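You operate a simulated robot arm through the tools that you are given. There is no shell and no other tool. Be economical: measure what you need, move in short steps, check, and stop when the job is done.

Carry out the task below with a simulated robot arm. There is one attempt and no reset: what you move stays moved.

TASK
Put one of the black pads from the top of the brown table on the shelf under the brown table. Put the labelled brick labelled "No 95" from the top of the brown table on the grey slab and the labelled brick labelled "No 57" on the shelf under the wall cupboard. Take the bottle that says "OIL 50" from the top of the brown table and put it on the shelf under the sight glass. Take the black cube and put it on the black slab. Take the cream tape roll and put it on the steel plate. Pull the grey sliding lid open. Any order will do. Set down upright: bottle.

Only the result counts: the job must be done as asked and must still hold three seconds after the hand-in. Knocking over, shifting, dropping, spilling or breaking anything else fails it. Lids that push on must go on centred and level and be pressed home; caps that screw on are set level and turned clockwise until they are tight.

THE ROBOT
A 7-joint arm with a vacuum gripper on a trunk, on a base that drives. Base frame: it is fixed to the floor where the robot stands at the start and does not move with it; the origin is under the middle of the robot, x ahead of it, y to its left, z up; the surface under the hand at the start is at about z = 0.76. Units: m, degrees, N and s.
With the tool pointing down near the work surface it reaches from about 0.1 to 0.62 m from the robot's upright axis, wherever it stands. Its first joint turns from -69.0 to 172.0 degrees. Places, roughly: black cube (5x5x5 cm) [-1.7, -0.4, 0.8]; black pad (5x5x2 cm) [0.5, 0.3, 0.8]; black slab (14x10x1 cm) [0.8, 0.4, 0.8]; blue bottle, green bottle, grey bottle [0.5, -1.75, 0.75]; cream tape roll (8x8x3 cm) [-4, 1.9, 0.3]; grey slab (14x10x1 cm) [0.8, -1.7, 0.8]; grey sliding lid [0.5, 0.2, 0.8]; labelled brick [0.75, -1.5, 0.75]; shelf under the brown table [0.7, -0.7, 0.2]; shelf under the sight glass (22x40 cm) [1.48, 1.48, 0.96]; shelf under the wall cupboard (22x58 cm) [1.5, 0.92, 0.96]; steel plate (13x10x1 cm) [-4.8, -0.2, 0.8]. Payload 1.06 kg.
Tool frame: the origin (TCP) lies in the middle of the cups' lips, and z points out of the cups. The gripper has 1 cup of 0.024 m across, covering 0.024 by 0.024 m (tool x, y); the bellows give 0.008 m. With the vacuum on, a cup seals on a smooth face that it is pressed against (1 to 4 N); it does not hold porous or soft things. The pull reaches 23 N.
Orientation is that of the tool frame in the base frame, as a unit quaternion [x, y, z, w]. With the cups facing straight down, the tool's x points along the base's -x, its y along +y and its z along -z.

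THE INTERFACE
- The arm moves only by the tool step_arm. Its argument "deltas" is one flat list of numbers, 7 for each row, row after row: the shift along the base's x, y, z in m, then the turn, a rotation vector about the base's x, y, z in rad, then the vacuum: 1 switches it on, -1 off. In form: [x, y, z, wx, wy, wz, vac, x, y, z, wx, wy, wz, vac, ...]. A call has 1 to 8 rows; each row shifts and turns the commanded pose from where the row before left it. A row lasts 0.2 s, in which the tool goes at most 0.05 m and 8.6 degrees; a call with a longer step from one row to the next is refused whole, and so is a gripper value outside its range. A pose out of reach is approached as far as the arm can. The call stops where the force on the tool passes 40 N (or 10 N more than at its start, if that is more) or the arm is blocked; 0.2 s more then pass. The pull builds up within a second once a cup has sealed. Time passes only in rows, and 0.2 s behind the last, so rows that do not move give it time. It gives the time, the measured TCP pose, the force on the tool (base axes) and the pull of the vacuum at its end, in the units of the frame above (readings bear some noise), with the torque about the TCP (base axes, N m) and any sound that the robot's microphone picked up.
- Cameras (640 x 400 px; columns grow to the right, rows downward): "scene" is now at [0.1798, -0.005, 1.1732]; the picture's right is [0.12, -0.99, 0.00], its down [-0.43, -0.05, -0.90] and it looks along [0.90, 0.11, -0.43] (base axes); focal length 214 px, centre (320, 200). "wrist" rides on the gripper at [0.078, 0.019, -0.095] in the tool frame; the picture's right is [-0.24, 0.97, 0.00], its down [-0.71, -0.17, -0.69] and it looks along [-0.67, -0.16, 0.73] (tool axes); focal length 243 px, centre (320, 200). There is no depth. A picture from a camera that has moved, and an enlarged one, comes with that camera's place and axes in the base frame and with its lens. The place of the scene camera against the robot may be out by one fixed shift of up to 0.025 m in any direction.
- grab_frame(camera): a new picture of that camera. No time passes.
- raise_lower(by): slides the trunk up (or, below 0, down) by that many m; the arm and the scene camera ride with it, the base frame stays. It gives what a move gives, with no picture.
- roll_base(legs): drives the robot by 1 to 6 legs, each [ahead, left, turn to the left] in m, m and degrees, along the robot's own axes; the way and the turn of a leg run together, so that a leg with both is an arc; at most 1.5 m and 180 degrees a leg. The arm and the cameras ride along, it lands a little off, and it stops where it bumps. It gives what a move gives.
- aim_head(pan, tilt): turns the head with the scene camera to pan (to the left, within 80 degrees either way) and tilt (down, from -29 to 69), counted from straight ahead of the robot. It gives what a move gives.
- inspect(camera, box): a new picture of the part [left, top, right, bottom] of that camera's present view, enlarged. No time passes.
- job_done(): hands the job in; it is judged then, once.

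Go step by step. Nothing tells you exact positions but the pictures and the camera data: compare them with the known pose of the tool, close in by small moves and look again before you grip or let go. The budget is 196 turns and 166 pictures, counting those below and the enlarged ones. Unless the task says otherwise, let go and move clear before handing in, and close with one line.

The tools are called after "Call:" as name(argument=value, ...) on one line, values as JSON. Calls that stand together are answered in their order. step_arm: Moves the arm, as the interface text tells. Its arguments: {"type":"object","properties":{"deltas":{"type":"array","items":{"type":"number"}}},"required":["deltas"]} The other tools are called the same way: raise_lower (by) slides the trunk up or down; roll_base (legs) drives the base; aim_head (pan, tilt) turns the head that bears the scene camera; grab_frame (camera) takes a picture; inspect (camera, box) takes an enlarged picture of a part of a camera's view; job_done () hands the job in.

At the start:

```text
time: 0.0
position: [0.2625, 0.0836, 1.0867]
ee_rot: [-0.001, 1.0, 0.0, -0.001]
contact_force: [0.2, -0.1, 0.4]
torque: [0.0, 0.03, 0.0]
pull: 0.0
trunk travel left (down, up): [-0.325, 0.167]
robot x, y, heading: [0.0008, -0.0009, -0.0]
head pan, tilt: [6.9, 25.6]
```

scene: 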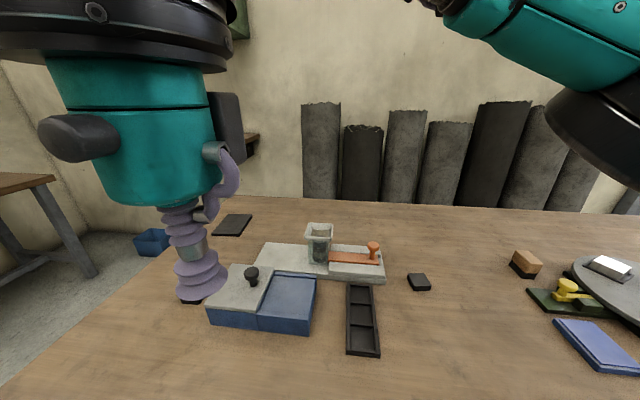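
wrist: 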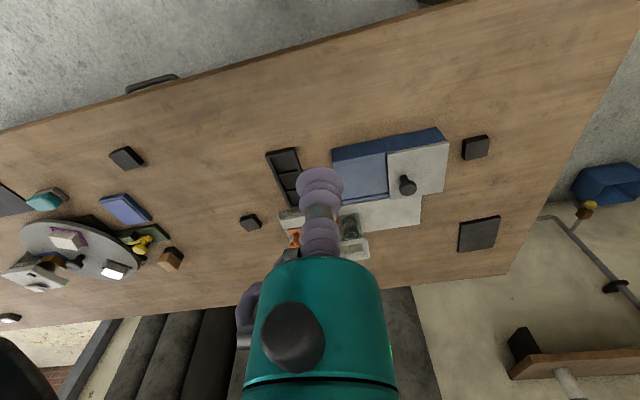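

I see the brown table with the blue box and its grey lid near the tool, black pads and a dark slab at the left. I look around first.

Call:
aim_head(pan=-50, tilt=30)

Call:
grab_frame(camera="scene")

Call:
aim_head(pan=60, tilt=15)

Call:
grab_frame(camera="scene")

```text
time: 1.3
position: [0.2629, 0.0829, 1.0861]
ee_rot: [0.001, 1.0, 0.001, 0.0]
contact_force: [0.3, 0.7, -0.6]
torque: [0.01, 0.01, 0.02]
pull: 0.1
trunk travel left (down, up): [-0.325, 0.167]
robot x, y, heading: [-0.0015, 0.0004, -0.2]
head pan, tilt: [-50.0, 30.0]
```

```text
163 pictures are left
camera scene: at [0.1467, -0.0853, 1.1662], right [-0.77, -0.64, 0.0], down [-0.32, 0.38, -0.87], along [0.56, -0.66, -0.5], focal length 214 px, centre (320, 200)
```

scene: 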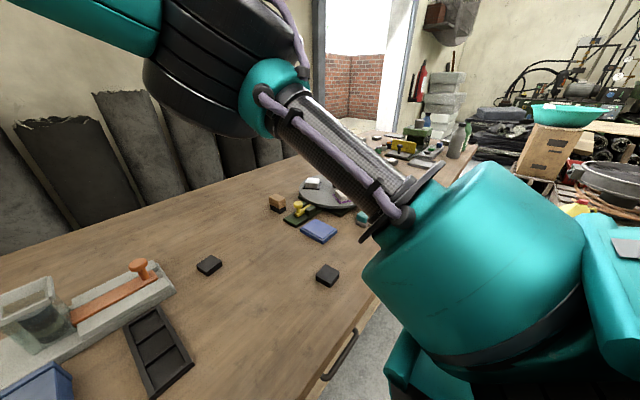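

```text
time: 3.1
position: [0.2636, 0.0839, 1.0868]
ee_rot: [0.0, 1.0, 0.001, 0.001]
contact_force: [-0.8, 0.0, 0.8]
torque: [-0.01, 0.0, 0.0]
pull: 0.1
trunk travel left (down, up): [-0.325, 0.167]
robot x, y, heading: [-0.0018, -0.0009, -0.1]
head pan, tilt: [60.0, 15.0]
```

```text
162 pictures are left
camera scene: at [0.1352, 0.0648, 1.1904], right [0.87, -0.5, 0.0], down [-0.13, -0.22, -0.97], along [0.48, 0.84, -0.26], focal length 214 px, centre (320, 200)
```

scene: 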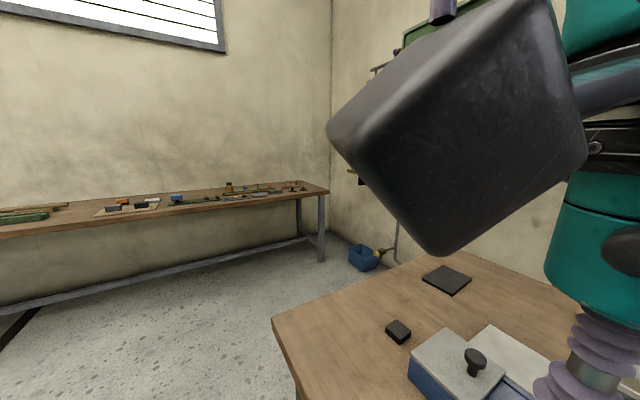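

I look closer at the box and lid.

Call:
inspect(camera="wrist", box=[220, 100, 540, 300])

Call:
aim_head(pan=15, tilt=45)

Call:
grab_frame(camera="scene")

```text
2.00 times, centred on (380, 200) of wrist
camera zoom: at [0.1847, 0.1024, 1.1816], right [0.24, 0.97, 0.0], down [0.71, -0.17, 0.69], along [0.67, -0.16, -0.73], focal length 485 px, centre (200, 200)
```

zoom: 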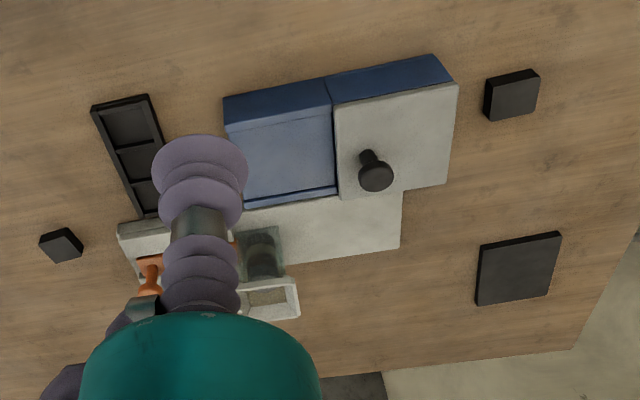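

```text
time: 4.3
position: [0.2698, 0.0825, 1.0812]
ee_rot: [0.009, 1.0, -0.004, 0.007]
contact_force: [87.4, 1.7, -61.7]
torque: [-0.69, 4.53, -0.95]
pull: 0.1
trunk travel left (down, up): [-0.325, 0.167]
robot x, y, heading: [-0.0007, -0.0007, 0.1]
head pan, tilt: [15.0, 45.0]
```

```text
160 pictures are left
camera scene: at [0.1658, 0.023, 1.1545], right [0.45, -0.89, 0.0], down [-0.54, -0.28, -0.79], along [0.71, 0.36, -0.61], focal length 214 px, centre (320, 200)
```

scene: 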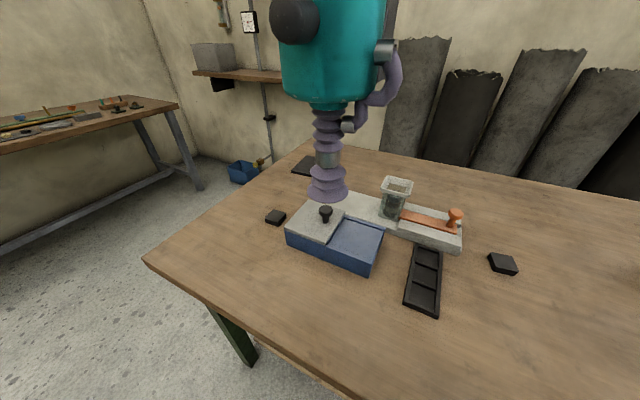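

The head touched the arm; I tilt it back up and look at the box from closer with the wrist camera.

Call:
aim_head(pan=15, tilt=32)

Call:
step_arm(deltas=[0.03, 0, -0.03, 0, 0, 0, -1, 0.03, 0, -0.03, 0, 0, 0, -1, 0.02, 0.02, -0.03, 0, 0, 0, -1, 0, 0.04, 0, 0, 0, 0, -1, 0, 0.04, 0, 0, 0, 0, -1, 0, 0.04, 0, 0, 0, 0, -1])

Call:
grab_frame(camera="wrist")

Call:
grab_frame(camera="scene")

```text
time: 5.0
position: [0.2608, 0.0825, 1.0873]
ee_rot: [-0.004, 1.0, 0.001, 0.001]
contact_force: [-0.5, 0.0, 0.2]
torque: [-0.03, 0.04, -0.01]
pull: 0.0
trunk travel left (down, up): [-0.325, 0.167]
robot x, y, heading: [-0.0028, -0.0017, -0.1]
head pan, tilt: [15.0, 32.0]
```

```text
time: 6.4
position: [0.341, 0.2237, 0.9948]
ee_rot: [0.0, 1.0, 0.001, 0.001]
contact_force: [-0.3, 0.0, 0.6]
torque: [0.0, -0.02, 0.0]
pull: 0.1
trunk travel left (down, up): [-0.325, 0.167]
robot x, y, heading: [0.0009, 0.0009, -0.1]
head pan, tilt: [15.0, 32.0]
```

```text
159 pictures are left
camera wrist: at [0.2632, 0.243, 1.0901], right [0.24, 0.97, 0.0], down [0.71, -0.17, 0.69], along [0.67, -0.16, -0.73], focal length 243 px, centre (320, 200)
```

wrist: 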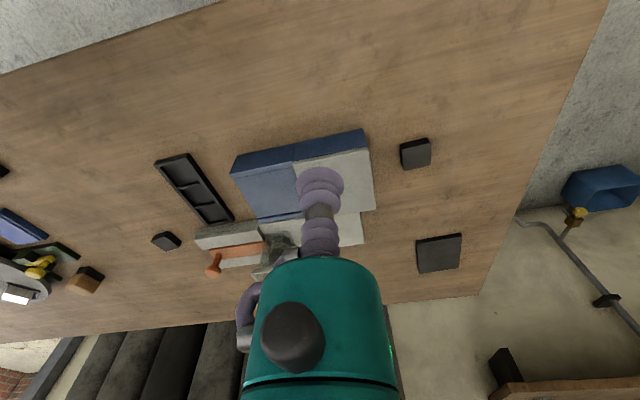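

```text
158 pictures are left
camera scene: at [0.1748, 0.0074, 1.163], right [0.26, -0.97, 0.0], down [-0.51, -0.14, -0.85], along [0.82, 0.22, -0.53], focal length 214 px, centre (320, 200)
```

scene: 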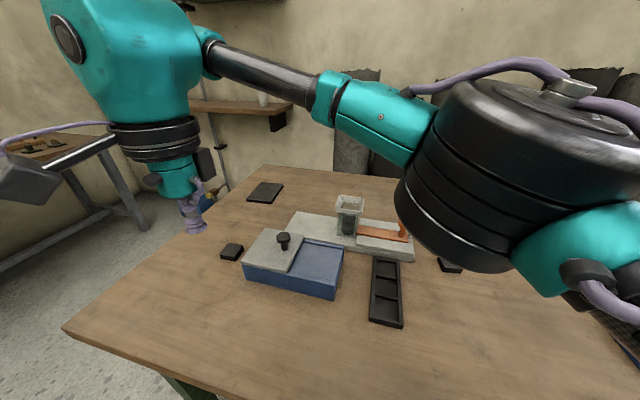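

Call:
inspect(camera="scene", box=[210, 170, 440, 314])

```text
2.78 times, centred on (325, 242) of scene
camera zoom: at [0.1748, 0.0074, 1.163], right [0.26, -0.97, 0.0], down [-0.51, -0.14, -0.85], along [0.82, 0.22, -0.53], focal length 596 px, centre (306, 83)
```

zoom: 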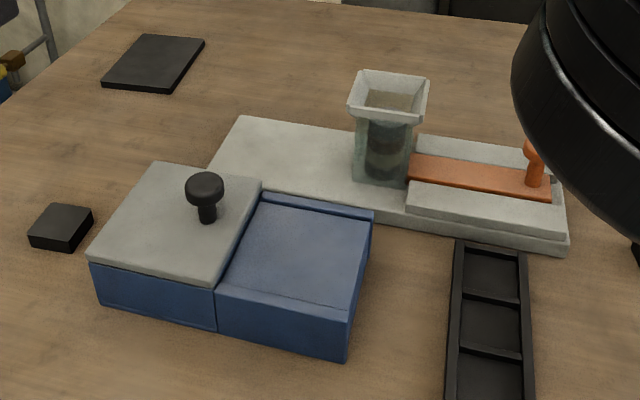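

The lid covers the left half; the right half is a railed deck, so it opens toward -y. I bring the tool to the +y side of the knob and check.

Call:
step_arm(deltas=[0.045, 0.01, -0.01, 0, 0, 0, -1, 0.048, 0.01, -0.01, 0, 0, 0, -1, 0.048, 0.006, -0.01, 0, 0, 0, -1, 0, 0, -0.04, 0, 0, 0, -1, 0, 0, -0.03, 0, 0, 0, -1])

Call:
inspect(camera="wrist", box=[160, 60, 480, 260])

Call:
inspect(camera="scene", box=[160, 120, 400, 270])

```text
time: 7.6
position: [0.419, 0.2182, 0.8934]
ee_rot: [0.001, 1.0, 0.001, 0.0]
contact_force: [0.6, 0.0, -0.4]
torque: [0.03, 0.04, -0.01]
pull: 0.0
out of reach, approached as far as the arm can: row 1, 2, 3
trunk travel left (down, up): [-0.325, 0.167]
robot x, y, heading: [0.0002, 0.0001, -0.0]
head pan, tilt: [15.0, 32.0]
```

```text
2.00 times, centred on (320, 160) of wrist
camera zoom: at [0.3417, 0.238, 0.9895], right [0.24, 0.97, 0.0], down [0.71, -0.17, 0.69], along [0.67, -0.16, -0.73], focal length 485 px, centre (320, 280)
```

zoom: 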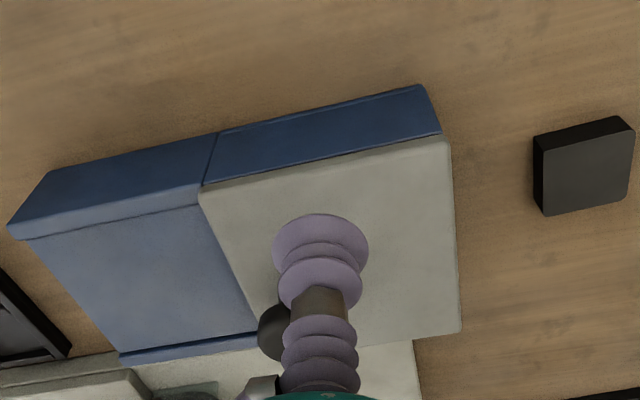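

```text
2.67 times, centred on (280, 195) of scene
camera zoom: at [0.1751, 0.0071, 1.163], right [0.26, -0.97, 0.0], down [-0.51, -0.14, -0.85], along [0.82, 0.22, -0.53], focal length 572 px, centre (427, 213)
```

zoom: 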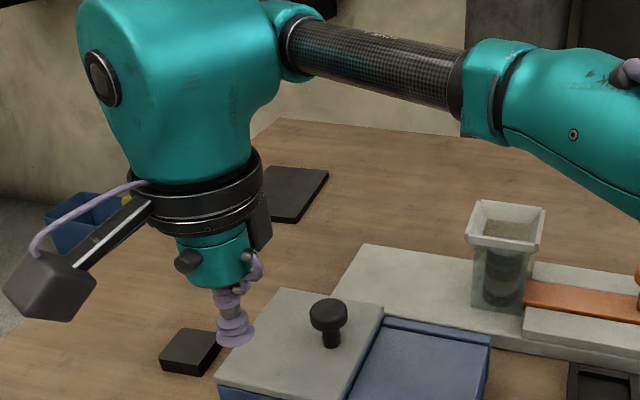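

Knob at about (0.489, 0.184, 0.857). I move to its +y side.

Call:
step_arm(deltas=[0.03, 0.01, -0.01, 0, 0, 0, -1, 0.03, 0.01, -0.01, 0, 0, 0, -1, 0.01, 0, -0.015, 0, 0, 0, -1, 0, 0, -0.015, 0, 0, 0, -1])

Call:
inspect(camera="wrist", box=[160, 60, 480, 260])

Call:
inspect(camera="scene", box=[160, 120, 400, 270])

```text
time: 8.6
position: [0.4506, 0.2108, 0.8612]
ee_rot: [0.0, 1.0, 0.001, 0.001]
contact_force: [0.3, 0.1, 0.8]
torque: [-0.01, 0.0, 0.03]
pull: 0.1
out of reach, approached as far as the arm can: row 1, 2, 3
trunk travel left (down, up): [-0.325, 0.167]
robot x, y, heading: [-0.0027, -0.0021, 0.2]
head pan, tilt: [15.0, 32.0]
```

```text
2.00 times, centred on (320, 160) of wrist
camera zoom: at [0.3721, 0.2308, 0.9563], right [0.24, 0.97, 0.0], down [0.71, -0.17, 0.69], along [0.67, -0.16, -0.73], focal length 485 px, centre (320, 280)
```

zoom: 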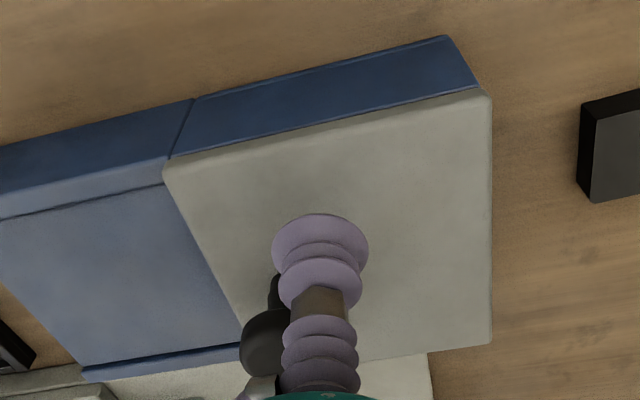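

```text
2.67 times, centred on (280, 195) of scene
camera zoom: at [0.1751, 0.0071, 1.163], right [0.26, -0.97, 0.0], down [-0.51, -0.14, -0.85], along [0.82, 0.22, -0.53], focal length 572 px, centre (427, 213)
```

zoom: 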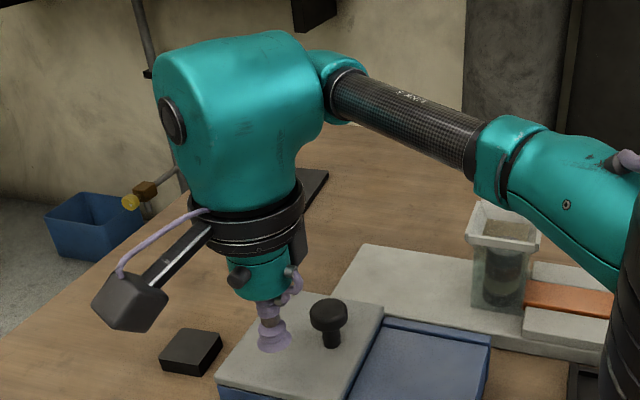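

Reach grows when the tool is low relative to the trunk, so I raise the trunk 0.1 m.

Call:
raise_lower(by=0.1)

Call:
step_arm(deltas=[0, 0.02, -0.04, 0, 0, 0, -1, 0.02, 0.008, -0.02, 0, 0, 0, -1, 0.018, 0, -0.02, 0, 0, 0, -1, 0, 0, -0.02, 0, 0, 0, -1, 0, 0, -0.022, 0, 0, 0, -1])

Call:
inspect(camera="wrist", box=[160, 60, 480, 260])

Call:
inspect(camera="scene", box=[160, 150, 400, 300])

```text
time: 9.9
position: [0.4489, 0.2109, 1.0274]
ee_rot: [-0.001, 0.997, 0.002, 0.078]
contact_force: [-0.4, 0.8, 0.2]
torque: [-0.01, -0.03, -0.01]
pull: 0.1
trunk travel left (down, up): [-0.425, 0.067]
robot x, y, heading: [0.0007, -0.0007, -0.2]
head pan, tilt: [15.0, 32.0]
```

```text
time: 11.1
position: [0.468, 0.2061, 0.9295]
ee_rot: [0.001, 0.997, 0.003, 0.078]
contact_force: [0.1, 0.8, -0.3]
torque: [-0.01, -0.02, -0.02]
pull: 0.0
out of reach, approached as far as the arm can: row 1, 2, 3
trunk travel left (down, up): [-0.425, 0.067]
robot x, y, heading: [-0.0042, 0.0004, 0.2]
head pan, tilt: [15.0, 32.0]
```

```text
2.00 times, centred on (320, 160) of wrist
camera zoom: at [0.375, 0.2248, 1.0099], right [0.23, 0.97, 0.04], down [0.59, -0.17, 0.79], along [0.77, -0.16, -0.62], focal length 485 px, centre (320, 280)
```

zoom: 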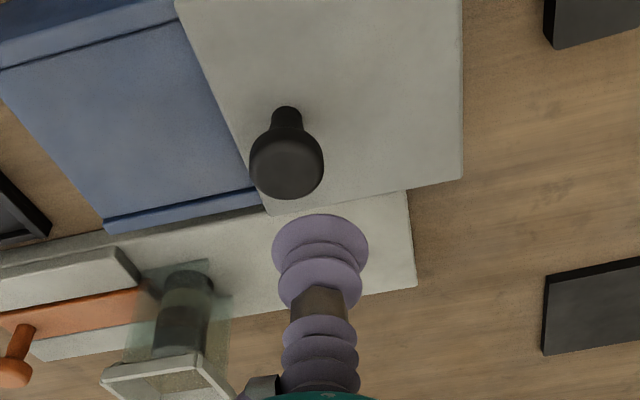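

```text
2.67 times, centred on (280, 225) of scene
camera zoom: at [0.1406, 0.0071, 1.2713], right [0.26, -0.97, 0.0], down [-0.51, -0.14, -0.85], along [0.82, 0.22, -0.53], focal length 572 px, centre (427, 133)
```

zoom: 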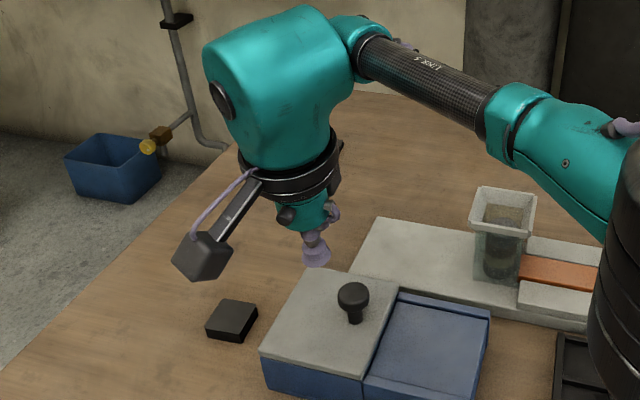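

Raising leans the trunk, so that didn't help. I retract, restore the trunk, and strafe the base left instead.

Call:
step_arm(deltas=[-0.02, 0, 0.04, 0, 0, 0, -1, -0.03, 0, 0.04, 0, 0, 0, -1, -0.04, 0, 0.03, 0, 0, 0, -1, -0.03, 0, 0.03, 0, 0, 0, -1])

Call:
raise_lower(by=-0.1)

Call:
roll_base(legs=[[0, 0.2, 0]])

Call:
grab_frame(camera="wrist")

```text
time: 12.1
position: [0.3445, 0.2059, 1.0708]
ee_rot: [0.001, 0.997, 0.001, 0.078]
contact_force: [0.1, -0.5, 0.2]
torque: [0.01, 0.0, 0.0]
pull: 0.1
trunk travel left (down, up): [-0.425, 0.067]
robot x, y, heading: [-0.0003, 0.0022, -0.0]
head pan, tilt: [15.0, 32.0]
```

```text
time: 13.5
position: [0.3482, 0.2062, 0.9682]
ee_rot: [-0.001, 0.997, 0.002, 0.079]
contact_force: [0.2, 0.4, -0.1]
torque: [0.01, -0.01, 0.01]
pull: 0.1
trunk travel left (down, up): [-0.325, 0.167]
robot x, y, heading: [-0.0015, 0.0004, -0.2]
head pan, tilt: [15.0, 32.0]
```

```text
time: 15.8
position: [0.3501, 0.3983, 0.9702]
ee_rot: [0.004, 0.997, 0.001, 0.079]
contact_force: [-0.8, 0.3, -0.2]
torque: [0.0, 0.0, -0.02]
pull: 0.0
trunk travel left (down, up): [-0.325, 0.167]
robot x, y, heading: [-0.0004, 0.1969, -0.4]
head pan, tilt: [15.0, 32.0]
```

```text
150 pictures are left
camera wrist: at [0.2576, 0.4187, 1.0509], right [0.24, 0.97, 0.04], down [0.59, -0.18, 0.79], along [0.77, -0.16, -0.62], focal length 243 px, centre (320, 200)
```

wrist: 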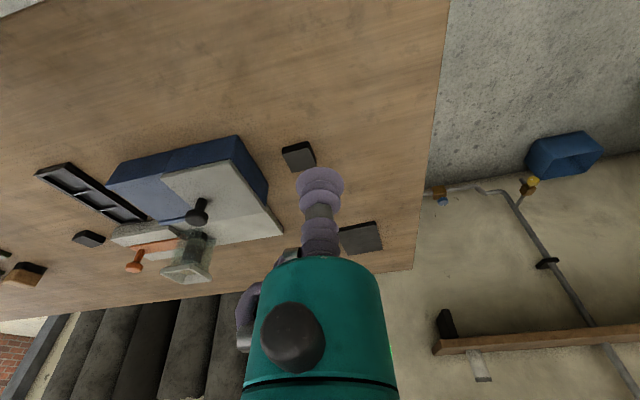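

Tilt remained in the command; I straighten it and approach the +y side of the knob.

Call:
step_arm(deltas=[0.02, -0.03, -0.01, 0, 0.08, 0, -1, 0.025, -0.04, -0.01, 0, 0.077, 0, -1, 0.03, -0.03, -0.02, 0, 0, 0, -1, 0.03, -0.03, -0.02, 0, 0, 0, -1, 0.034, -0.025, -0.025, 0, 0, 0, -1])

Call:
inspect(camera="wrist", box=[160, 60, 480, 260])

```text
time: 17.0
position: [0.4909, 0.2444, 0.8829]
ee_rot: [0.004, 1.0, 0.001, 0.0]
contact_force: [0.1, 0.1, -0.8]
torque: [-0.01, 0.01, 0.0]
pull: 0.1
trunk travel left (down, up): [-0.325, 0.167]
robot x, y, heading: [-0.0011, 0.1963, -0.5]
head pan, tilt: [15.0, 32.0]
```

```text
2.00 times, centred on (320, 160) of wrist
camera zoom: at [0.4126, 0.263, 0.9783], right [0.24, 0.97, 0.0], down [0.71, -0.18, 0.68], along [0.66, -0.16, -0.73], focal length 485 px, centre (320, 280)
```

zoom: 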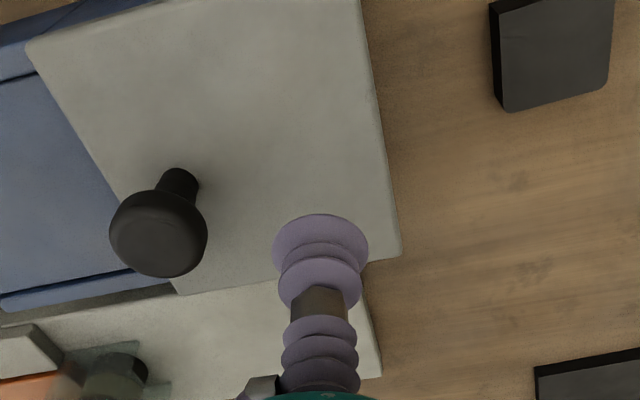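

Aligned in x with the knob at y≈0.19. I lower to z 0.842 and push toward -y.

Call:
step_arm(deltas=[0, 0, -0.02, 0, 0, 0, -1, 0, 0, -0.02, 0, 0, 0, -1, 0, -0.02, 0, 0, 0, 0, -1, 0, -0.015, 0, 0, 0, 0, -1, 0, -0.015, 0, 0, 0, 0, -1, 0, -0.015, 0, 0, 0, 0, -1])

Call:
inspect(camera="wrist", box=[160, 60, 480, 260])

```text
time: 18.4
position: [0.489, 0.1786, 0.8431]
ee_rot: [0.004, 1.0, 0.0, 0.0]
contact_force: [0.4, -0.3, -1.1]
torque: [0.04, -0.01, -0.01]
pull: 0.0
trunk travel left (down, up): [-0.325, 0.167]
robot x, y, heading: [0.0003, 0.1958, -0.4]
head pan, tilt: [15.0, 32.0]
```

```text
2.00 times, centred on (320, 160) of wrist
camera zoom: at [0.4105, 0.1992, 0.9385], right [0.24, 0.97, 0.0], down [0.71, -0.18, 0.68], along [0.66, -0.16, -0.73], focal length 485 px, centre (320, 280)
```

zoom: 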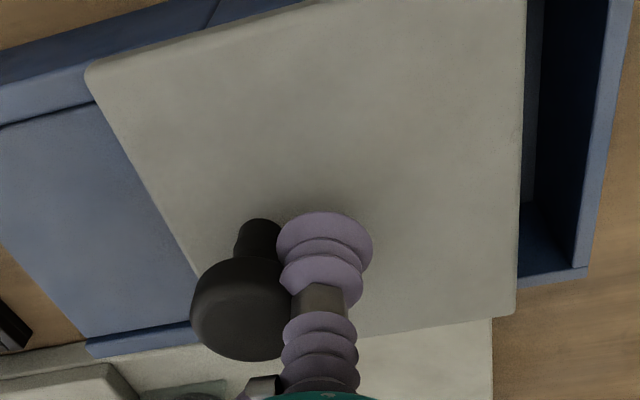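

It slides easily, opening the cavity. I push on.

Call:
step_arm(deltas=[0, -0.015, 0, 0, 0, 0, -1, 0, -0.015, 0, 0, 0, 0, -1, 0, -0.015, 0, 0, 0, 0, -1, 0, -0.015, 0, 0, 0, 0, -1, 0, -0.01, 0, 0, 0, 0, -1])

Call:
inspect(camera="wrist", box=[160, 40, 640, 340])

Call:
grab_frame(camera="scene")

```text
time: 19.6
position: [0.4889, 0.1083, 0.844]
ee_rot: [0.004, 1.0, 0.001, 0.0]
contact_force: [0.0, 0.2, -1.2]
torque: [0.0, -0.03, 0.0]
pull: 0.0
trunk travel left (down, up): [-0.325, 0.167]
robot x, y, heading: [0.0015, 0.1944, -0.2]
head pan, tilt: [15.0, 32.0]
```

```text
1.33 times, centred on (400, 190) of wrist
camera zoom: at [0.4103, 0.1281, 0.9391], right [0.24, 0.97, 0.0], down [0.71, -0.18, 0.68], along [0.66, -0.16, -0.73], focal length 324 px, centre (213, 213)
```

zoom: 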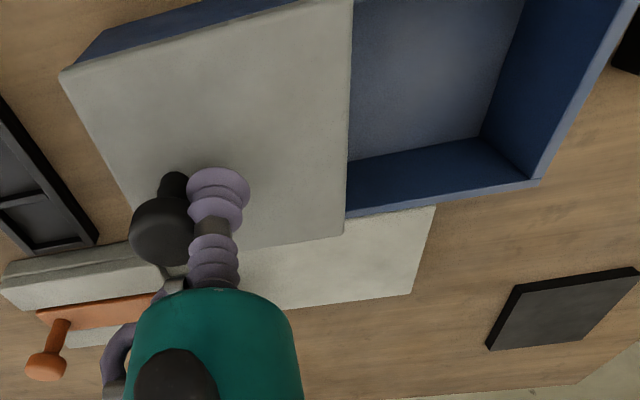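

```text
146 pictures are left
camera scene: at [0.1759, 0.201, 1.163], right [0.25, -0.97, 0.0], down [-0.51, -0.13, -0.85], along [0.82, 0.21, -0.53], focal length 214 px, centre (320, 200)
```

scene: 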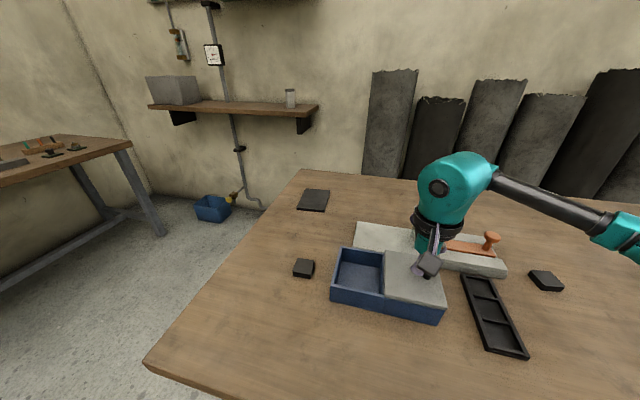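

Call:
step_arm(deltas=[0, -0.005, 0, 0, 0, 0, -1, 0, -0.003, 0, 0, 0, 0, -1, 0, 0.015, 0, 0, 0, 0, -1, 0, 0.01, 0.03, 0, 0, 0, -1, 0, 0.0, 0.05, 0, 0, 0, -1, 0, 0, 0.05, 0, 0, 0, -1])

Call:
grab_frame(camera="wrist")

```text
time: 21.0
position: [0.486, 0.1246, 0.9769]
ee_rot: [0.004, 1.0, 0.001, -0.001]
contact_force: [-0.4, 0.0, 0.0]
torque: [-0.01, 0.02, 0.0]
pull: 0.0
trunk travel left (down, up): [-0.325, 0.167]
robot x, y, heading: [0.0009, 0.1938, -0.4]
head pan, tilt: [15.0, 32.0]
```

```text
145 pictures are left
camera wrist: at [0.4074, 0.145, 1.0721], right [0.24, 0.97, 0.0], down [0.71, -0.18, 0.68], along [0.66, -0.16, -0.73], focal length 243 px, centre (320, 200)
```

wrist: 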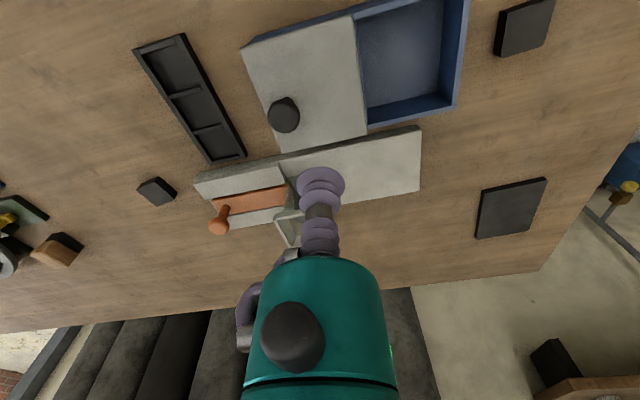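

Lid is open. Now pick the pad at about (0.493, 0.333); approach above it.

Call:
step_arm(deltas=[0, 0.05, 0, 0, 0, 0, -1, 0, 0.05, 0, 0, 0, 0, -1, 0, 0.05, -0.02, 0, 0, 0, -1, 0.003, 0.05, -0.02, 0, 0, 0, -1, 0.002, 0.009, -0.04, 0, 0, 0, -1, 0, 0, -0.04, 0, 0, 0, -1])

Call:
inspect(camera="wrist", box=[160, 100, 480, 300])

```text
refused: row 3 steps farther than a row can; nothing moved
```

```text
2.00 times, centred on (320, 200) of wrist
camera zoom: at [0.4074, 0.145, 1.0721], right [0.24, 0.97, 0.0], down [0.71, -0.18, 0.68], along [0.66, -0.16, -0.73], focal length 485 px, centre (320, 200)
```

zoom: 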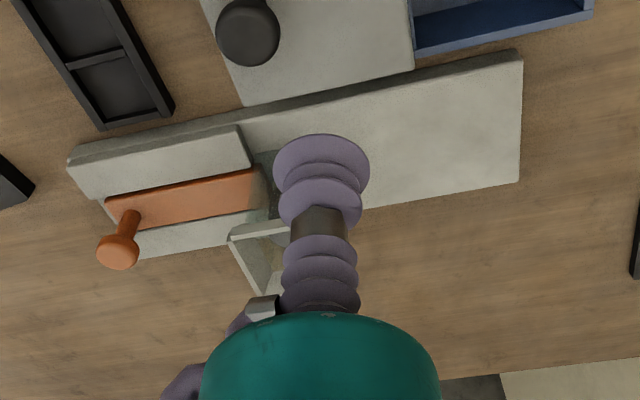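

Step length exceeded; shorter combined steps.

Call:
step_arm(deltas=[0, 0.05, 0, 0, 0, 0, -1, 0, 0.05, 0, 0, 0, 0, -1, 0, 0.04, -0.02, 0, 0, 0, -1, 0.003, 0.04, -0.02, 0, 0, 0, -1, 0.004, 0.029, -0.03, 0, 0, 0, -1, 0, 0, -0.045, 0, 0, 0, -1])

Call:
inspect(camera="wrist", box=[160, 100, 480, 300])

```text
time: 22.4
position: [0.4969, 0.3354, 0.8599]
ee_rot: [0.004, 1.0, 0.001, 0.0]
contact_force: [0.2, 0.5, -0.3]
torque: [0.0, -0.01, -0.01]
pull: 0.1
trunk travel left (down, up): [-0.325, 0.167]
robot x, y, heading: [0.002, 0.1917, -0.5]
head pan, tilt: [15.0, 32.0]
```

```text
2.00 times, centred on (320, 200) of wrist
camera zoom: at [0.4179, 0.3562, 0.9544], right [0.24, 0.97, 0.0], down [0.71, -0.18, 0.68], along [0.66, -0.16, -0.73], focal length 485 px, centre (320, 200)
```

zoom: 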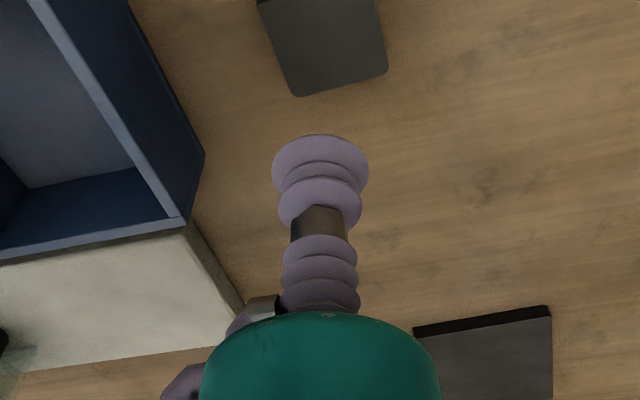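

Aligned over the pad. Descend with the vacuum on.

Call:
step_arm(deltas=[0, 0.003, -0.04, 0, 0, 0, 1, 0, 0.002, -0.02, 0, 0, 0, 1, 0, 0, -0.01, 0, 0, 0, 1, 0, 0, -0.006, 0, 0, 0, 1, 0, 0, -0.004, 0, 0, 0, 1, 0, 0, -0.003, 0, 0, 0, 1, 0, 0, 0, 0, 0, 0, 1])

```text
time: 24.0
position: [0.4955, 0.3406, 0.7759]
ee_rot: [0.004, 1.0, 0.001, 0.0]
contact_force: [0.3, 0.1, -0.8]
torque: [-0.01, 0.01, -0.05]
pull: 23.2
trunk travel left (down, up): [-0.325, 0.167]
robot x, y, heading: [0.0004, 0.1975, -0.3]
head pan, tilt: [15.0, 32.0]
```

Sealed. Lift and tuck the arm, then back off and look under the table.

Call:
step_arm(deltas=[0, 0, 0.03, 0, 0, 0, 1, 0, 0, 0.04, 0, 0, 0, 1, -0.02, 0, 0.04, 0, 0, 0, 1, -0.035, 0, 0.035, 0, 0, 0, 1, -0.04, 0, 0.03, 0, 0, 0, 1, -0.045, 0, 0.02, 0, 0, 0, 1, -0.045, 0, 0.02, 0, 0, 0, 1])

Call:
roll_base(legs=[[-0.5, 0, 0]])

Call:
aim_head(pan=-40, tilt=30)

Call:
grab_frame(camera="scene")

```text
time: 25.6
position: [0.3085, 0.3392, 0.9919]
ee_rot: [0.004, 1.0, 0.0, 0.0]
contact_force: [-0.1, 0.0, 0.1]
torque: [0.02, 0.01, 0.04]
pull: 22.9
trunk travel left (down, up): [-0.325, 0.167]
robot x, y, heading: [0.0051, 0.1973, -0.2]
head pan, tilt: [15.0, 32.0]
```

```text
time: 28.6
position: [-0.1925, 0.3434, 0.9922]
ee_rot: [0.0, 1.0, 0.001, 0.001]
contact_force: [1.1, -0.1, -0.9]
torque: [0.01, -0.02, 0.02]
pull: 22.8
trunk travel left (down, up): [-0.325, 0.167]
robot x, y, heading: [-0.5028, 0.1951, 0.2]
head pan, tilt: [15.0, 32.0]
```

```text
time: 29.8
position: [-0.1925, 0.3443, 0.9911]
ee_rot: [-0.001, 1.0, 0.001, 0.0]
contact_force: [-0.1, 0.3, 0.0]
torque: [0.01, 0.01, -0.01]
pull: 23.0
trunk travel left (down, up): [-0.325, 0.167]
robot x, y, heading: [-0.4996, 0.1946, 0.4]
head pan, tilt: [-40.0, 30.0]
```

```text
142 pictures are left
camera scene: at [-0.342, 0.1229, 1.1662], right [-0.64, -0.77, 0.0], down [-0.38, 0.32, -0.87], along [0.66, -0.55, -0.5], focal length 214 px, centre (320, 200)
```

scene: 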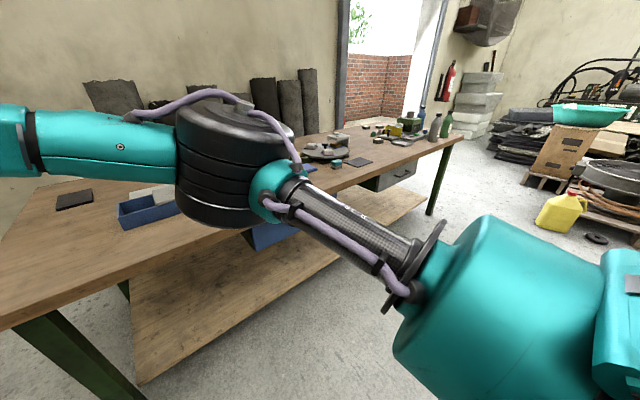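

The shelf under the table is clear in the middle. I drive sideways to y ≈ -0.7 and look with the head straight.

Call:
roll_base(legs=[[0, -0.9, 0]])

Call:
aim_head(pan=0, tilt=35)

Call:
grab_frame(camera="scene")

Call:
grab_frame(camera="wrist")

```text
time: 38.1
position: [-0.1857, -0.5549, 0.9915]
ee_rot: [-0.009, 1.0, 0.0, 0.0]
contact_force: [0.5, 0.7, -0.3]
torque: [0.0, -0.01, 0.01]
pull: 22.7
trunk travel left (down, up): [-0.325, 0.167]
robot x, y, heading: [-0.4928, -0.7081, 1.0]
head pan, tilt: [-40.0, 30.0]
```

```text
time: 39.2
position: [-0.1858, -0.5536, 0.9928]
ee_rot: [-0.009, 1.0, 0.001, 0.001]
contact_force: [-0.3, -0.3, -0.5]
torque: [-0.03, -0.01, -0.01]
pull: 22.7
trunk travel left (down, up): [-0.325, 0.167]
robot x, y, heading: [-0.4914, -0.706, 0.8]
head pan, tilt: [0.0, 35.0]
```

```text
141 pictures are left
camera scene: at [-0.3144, -0.7196, 1.1584], right [0.02, -1.0, 0.0], down [-0.57, -0.01, -0.82], along [0.82, 0.01, -0.57], focal length 214 px, centre (320, 200)
```

scene: 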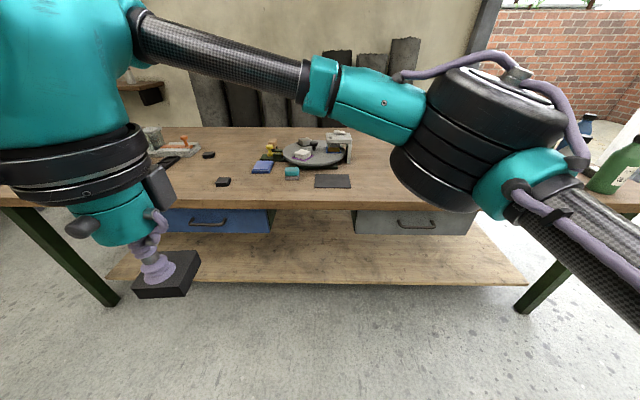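

```text
140 pictures are left
camera wrist: at [-0.2649, -0.5366, 1.0871], right [0.22, 0.98, 0.0], down [0.71, -0.16, 0.68], along [0.67, -0.15, -0.73], focal length 243 px, centre (320, 200)
```

wrist: 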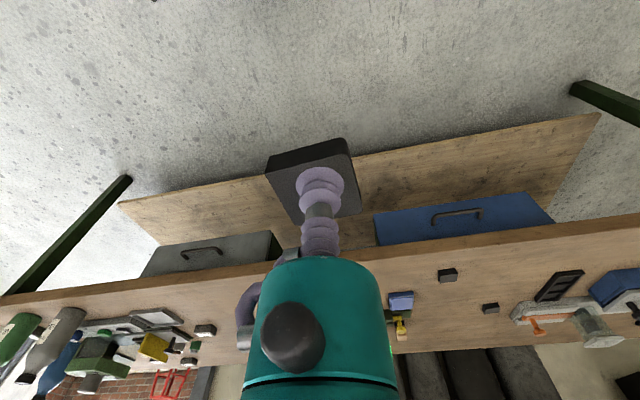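

Shelf front edge is at x≈0.33, table edge at ≈0.25, and there's a gap between the drawers at y≈-0.56…-0.83. I lower the trunk and tool well away from the table, then check arm shape.

Call:
raise_lower(by=-0.3)

Call:
step_arm(deltas=[0.02, -0.03, -0.03, 0, 0, 0, 1, 0.02, -0.03, -0.03, 0, 0, 0, 1, 0.02, -0.03, -0.03, 0, 0, 0, 1, 0.02, -0.03, -0.03, 0, 0, 0, 1, 0.02, -0.02, -0.04, 0, 0, 0, 1, 0.02, 0, -0.045, 0, 0, 0, 1, 0.02, 0, -0.045, 0, 0, 0, 1, 0.02, 0, -0.045, 0, 0, 0, 1])

Call:
grab_frame(camera="scene")

Call:
grab_frame(camera="wrist")

```text
time: 42.2
position: [-0.1858, -0.5548, 0.6914]
ee_rot: [-0.009, 1.0, 0.001, 0.0]
contact_force: [-0.4, 0.1, -0.8]
torque: [-0.02, 0.02, -0.02]
pull: 22.8
trunk travel left (down, up): [-0.025, 0.467]
robot x, y, heading: [-0.4907, -0.7087, 1.1]
head pan, tilt: [0.0, 35.0]
```

```text
time: 44.0
position: [-0.0304, -0.6949, 0.3961]
ee_rot: [-0.008, 1.0, 0.001, 0.0]
contact_force: [0.1, 0.9, 0.1]
torque: [0.06, 0.0, -0.01]
pull: 22.6
trunk travel left (down, up): [-0.025, 0.467]
robot x, y, heading: [-0.495, -0.7101, 0.9]
head pan, tilt: [0.0, 35.0]
```

```text
139 pictures are left
camera scene: at [-0.2249, -0.7179, 0.8452], right [0.02, -1.0, 0.0], down [-0.57, -0.01, -0.82], along [0.82, 0.01, -0.57], focal length 214 px, centre (320, 200)
```

scene: 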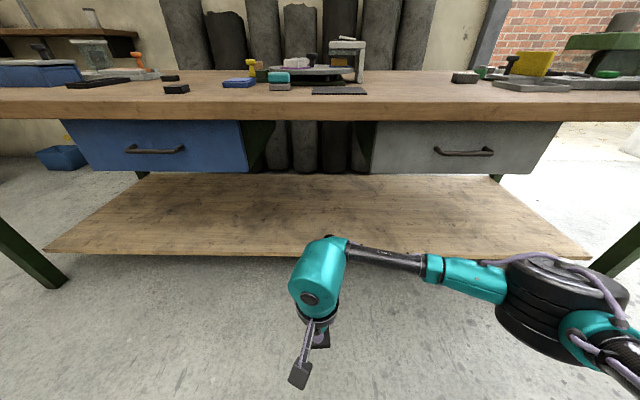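

```text
138 pictures are left
camera wrist: at [-0.1092, -0.6758, 0.4914], right [0.22, 0.98, 0.0], down [0.71, -0.16, 0.68], along [0.67, -0.15, -0.73], focal length 243 px, centre (320, 200)
```

wrist: 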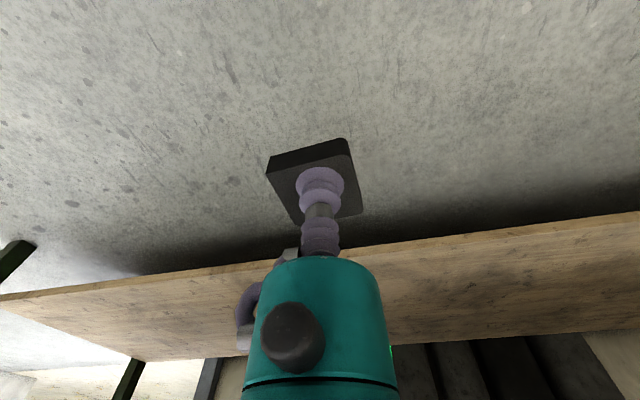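

The arm is low and fits under the table. Drive forward 0.33 m.

Call:
roll_base(legs=[[0.33, 0, -1]])

Call:
grab_frame(camera="scene")

Call:
grab_frame(camera="wrist")

```text
time: 46.0
position: [0.252, -0.6929, 0.3961]
ee_rot: [-0.016, 1.0, 0.002, -0.005]
contact_force: [-0.2, -0.1, -0.9]
torque: [0.02, 0.01, -0.05]
pull: 22.6
trunk travel left (down, up): [-0.025, 0.467]
robot x, y, heading: [-0.1959, -0.7009, 0.2]
head pan, tilt: [0.0, 35.0]
stopped in leg 1: the robot was blocked; the commanded pose is now the measured one
```

```text
137 pictures are left
camera scene: at [0.0685, -0.7176, 0.8462], right [0.0, -1.0, 0.0], down [-0.57, 0.0, -0.82], along [0.82, 0.0, -0.57], focal length 214 px, centre (320, 200)
```

scene: 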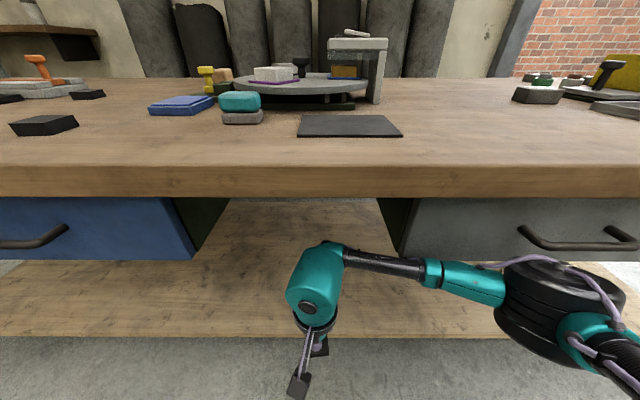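

```text
136 pictures are left
camera wrist: at [0.1744, -0.6764, 0.4912], right [0.2, 0.98, 0.0], down [0.72, -0.15, 0.68], along [0.66, -0.14, -0.74], focal length 243 px, centre (320, 200)
```

wrist: 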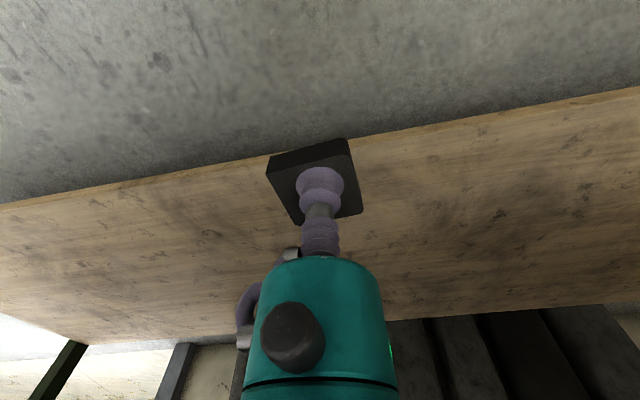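

Blocked slightly early, but the arm can extend. Extend over the shelf and start down.

Call:
step_arm(deltas=[0.045, 0, -0.01, 0, 0, 0, 1, 0.045, 0, -0.02, 0, 0, 0, 1, 0.045, 0, -0.02, 0, 0, 0, 1, 0.035, 0, -0.03, 0, 0, 0, 1, 0, 0, -0.04, 0, 0, 0, 1])

Call:
grab_frame(camera="wrist")

Call:
grab_frame(camera="scene")

```text
time: 47.2
position: [0.4332, -0.6975, 0.2733]
ee_rot: [-0.016, 1.0, 0.001, -0.004]
contact_force: [0.0, -0.4, -0.8]
torque: [0.05, 0.01, 0.02]
pull: 23.4
trunk travel left (down, up): [-0.025, 0.467]
robot x, y, heading: [-0.1937, -0.7055, 0.4]
head pan, tilt: [0.0, 35.0]
```

```text
135 pictures are left
camera wrist: at [0.3543, -0.6798, 0.3678], right [0.2, 0.98, 0.0], down [0.72, -0.15, 0.68], along [0.66, -0.14, -0.73], focal length 243 px, centre (320, 200)
```

wrist: 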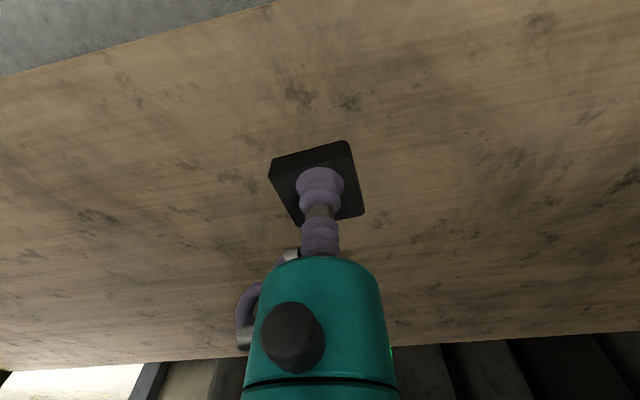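

```text
134 pictures are left
camera scene: at [0.0773, -0.7182, 0.8449], right [0.01, -1.0, 0.0], down [-0.57, 0.0, -0.82], along [0.82, 0.0, -0.57], focal length 214 px, centre (320, 200)
```

scene: 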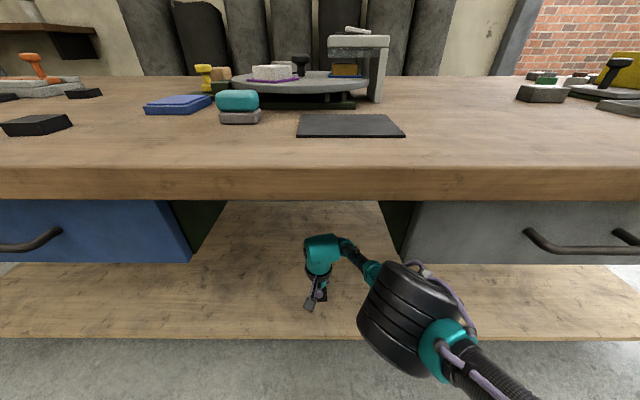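

Well over the shelf. Descend until contact.

Call:
step_arm(deltas=[0, 0, -0.02, 0, 0, 0, 1, 0, 0, -0.012, 0, 0, 0, 1, 0, 0, -0.008, 0, 0, 0, 1, 0, 0, -0.005, 0, 0, 0, 1])

```text
time: 48.2
position: [0.4094, -0.6912, 0.2471]
ee_rot: [-0.017, 1.0, 0.003, -0.007]
contact_force: [0.3, -0.2, 0.0]
torque: [-0.01, -0.03, 0.0]
pull: 23.2
out of reach, approached as far as the arm can: row 1, 2, 3, 4
trunk travel left (down, up): [-0.025, 0.467]
robot x, y, heading: [-0.196, -0.7076, 0.1]
head pan, tilt: [0.0, 35.0]
```

Call:
raise_lower(by=-0.02)

Call:
step_arm(deltas=[-0.01, 0, -0.004, 0, 0, 0, 1, -0.002, 0, -0.004, 0, 0, 0, 1, 0, 0, -0.004, 0, 0, 0, 1])

Call:
grab_frame(camera="wrist")

```text
time: 48.8
position: [0.4119, -0.6908, 0.2329]
ee_rot: [-0.016, 1.0, 0.003, -0.008]
contact_force: [0.6, -0.4, -0.6]
torque: [0.0, -0.01, 0.03]
pull: 22.9
trunk travel left (down, up): [-0.005, 0.487]
robot x, y, heading: [-0.1948, -0.7045, 0.3]
head pan, tilt: [0.0, 35.0]
```

```text
time: 49.6
position: [0.3994, -0.6928, 0.2228]
ee_rot: [-0.016, 1.0, 0.003, -0.008]
contact_force: [1.0, 0.2, 0.1]
torque: [0.02, 0.01, 0.0]
pull: 22.6
trunk travel left (down, up): [-0.005, 0.487]
robot x, y, heading: [-0.1925, -0.7037, 0.3]
head pan, tilt: [0.0, 35.0]
```

```text
133 pictures are left
camera wrist: at [0.3219, -0.6751, 0.3186], right [0.2, 0.98, 0.0], down [0.72, -0.15, 0.67], along [0.66, -0.14, -0.74], focal length 243 px, centre (320, 200)
```

wrist: 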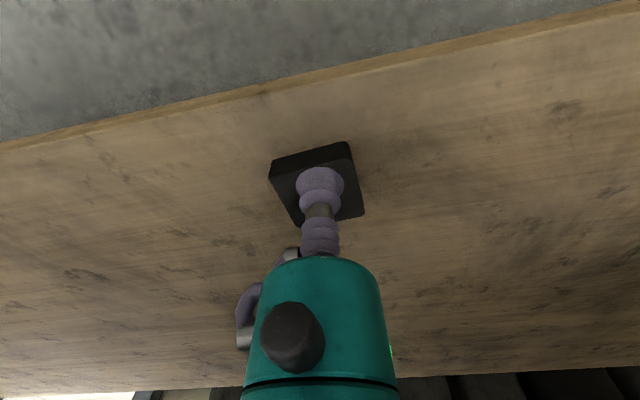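

Call:
step_arm(deltas=[-0.001, 0, -0.003, 0, 0, 0, 1, -0.001, 0, -0.003, 0, 0, 0, 1, -0.001, 0, -0.003, 0, 0, 0, 1])

```text
time: 50.4
position: [0.398, -0.6928, 0.214]
ee_rot: [-0.017, 1.0, 0.003, -0.008]
contact_force: [-0.1, 0.6, 0.0]
torque: [-0.03, 0.02, 0.02]
pull: 23.0
trunk travel left (down, up): [-0.005, 0.487]
robot x, y, heading: [-0.1919, -0.7032, 0.3]
head pan, tilt: [0.0, 35.0]
```

Call:
step_arm(deltas=[-0.001, 0, -0.003, 0, 0, 0, 1, -0.001, 0, -0.003, 0, 0, 0, 1, 0, 0, 0, 0, 0, 0, 1])

Call:
inspect(camera="wrist", box=[200, 80, 440, 230])

```text
time: 51.2
position: [0.393, -0.6891, 0.2078]
ee_rot: [-0.02, 1.0, 0.004, -0.009]
contact_force: [-0.2, 0.5, 0.4]
torque: [0.0, 0.03, -0.01]
pull: 23.4
trunk travel left (down, up): [-0.005, 0.487]
robot x, y, heading: [-0.196, -0.7005, 0.1]
head pan, tilt: [0.0, 35.0]
```

```text
2.67 times, centred on (320, 155) of wrist
camera zoom: at [0.316, -0.6743, 0.3049], right [0.2, 0.98, 0.0], down [0.73, -0.15, 0.67], along [0.66, -0.13, -0.74], focal length 647 px, centre (320, 320)
```

zoom: 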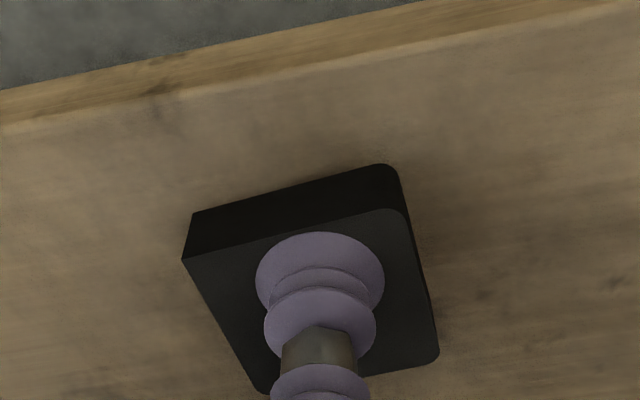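

Call:
step_arm(deltas=[0, 0, -0.003, 0, 0, 0, 1, 0, 0, -0.003, 0, 0, 0, 1, 0, 0, -0.003, 0, 0, 0, 1, 0, 0, 0, 0, 0, 0, 1])

Call:
inspect(camera="wrist", box=[200, 80, 440, 230])

```text
time: 52.2
position: [0.3915, -0.6907, 0.2045]
ee_rot: [-0.017, 1.0, 0.002, -0.008]
contact_force: [-0.8, -0.1, -0.1]
torque: [0.0, 0.02, 0.04]
pull: 23.0
out of reach, approached as far as the arm can: row 1, 2
trunk travel left (down, up): [-0.005, 0.487]
robot x, y, heading: [-0.1953, -0.7075, 0.5]
head pan, tilt: [0.0, 35.0]
```

```text
2.67 times, centred on (320, 155) of wrist
camera zoom: at [0.3135, -0.6741, 0.3001], right [0.2, 0.98, 0.0], down [0.72, -0.15, 0.67], along [0.66, -0.14, -0.74], focal length 647 px, centre (320, 320)
```

zoom: 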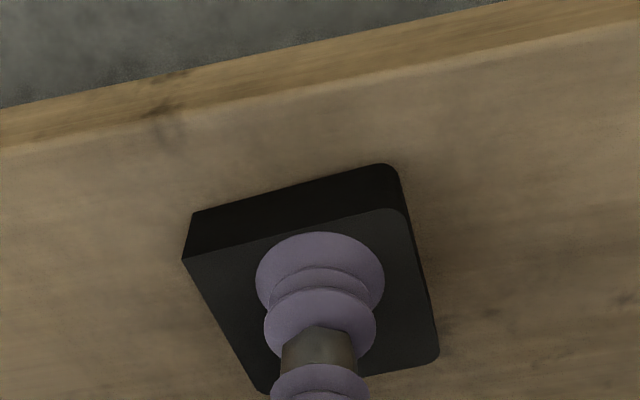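

The pad still isn't on the shelf and reach is exhausted (trunk leans forward and blocks the base). I'll back out, turn side-on with the table to the left, and reach in that way.

Call:
step_arm(deltas=[0, 0, 0.04, 0, 0, 0, 1, -0.02, 0, 0.04, 0, 0, 0, 1, -0.04, 0, 0.03, 0, 0, 0, 1, -0.045, 0, 0.02, 0, 0, 0, 1, -0.045, 0, 0.02, 0, 0, 0, 1, -0.045, 0, 0.02, 0, 0, 0, 1, -0.045, 0, 0.02, 0, 0, 0, 1])

Call:
roll_base(legs=[[-0.5, 0, 0], [0, 0, -90]])

Call:
grab_frame(camera="scene")

```text
time: 53.8
position: [0.1537, -0.6893, 0.392]
ee_rot: [-0.015, 1.0, 0.003, -0.007]
contact_force: [-0.7, -0.5, -0.3]
torque: [-0.01, -0.01, 0.0]
pull: 23.1
trunk travel left (down, up): [-0.005, 0.487]
robot x, y, heading: [-0.193, -0.7025, 0.2]
head pan, tilt: [0.0, 35.0]
```

```text
time: 60.6
position: [-0.6782, -1.0498, 0.3922]
ee_rot: [0.691, 0.723, 0.008, -0.005]
contact_force: [-0.2, -0.2, -1.0]
torque: [0.03, 0.01, 0.01]
pull: 22.9
trunk travel left (down, up): [-0.005, 0.487]
robot x, y, heading: [-0.6937, -0.703, -89.0]
head pan, tilt: [0.0, 35.0]
```

```text
130 pictures are left
camera scene: at [-0.699, -0.9947, 0.8321], right [-1.0, -0.02, 0.0], down [-0.01, 0.57, -0.82], along [0.01, -0.82, -0.57], focal length 214 px, centre (320, 200)
```

scene: 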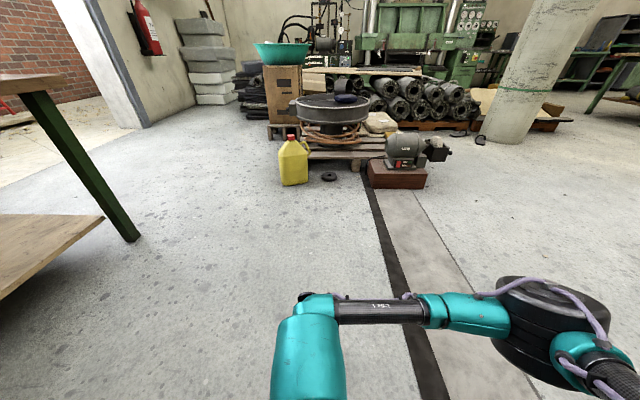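

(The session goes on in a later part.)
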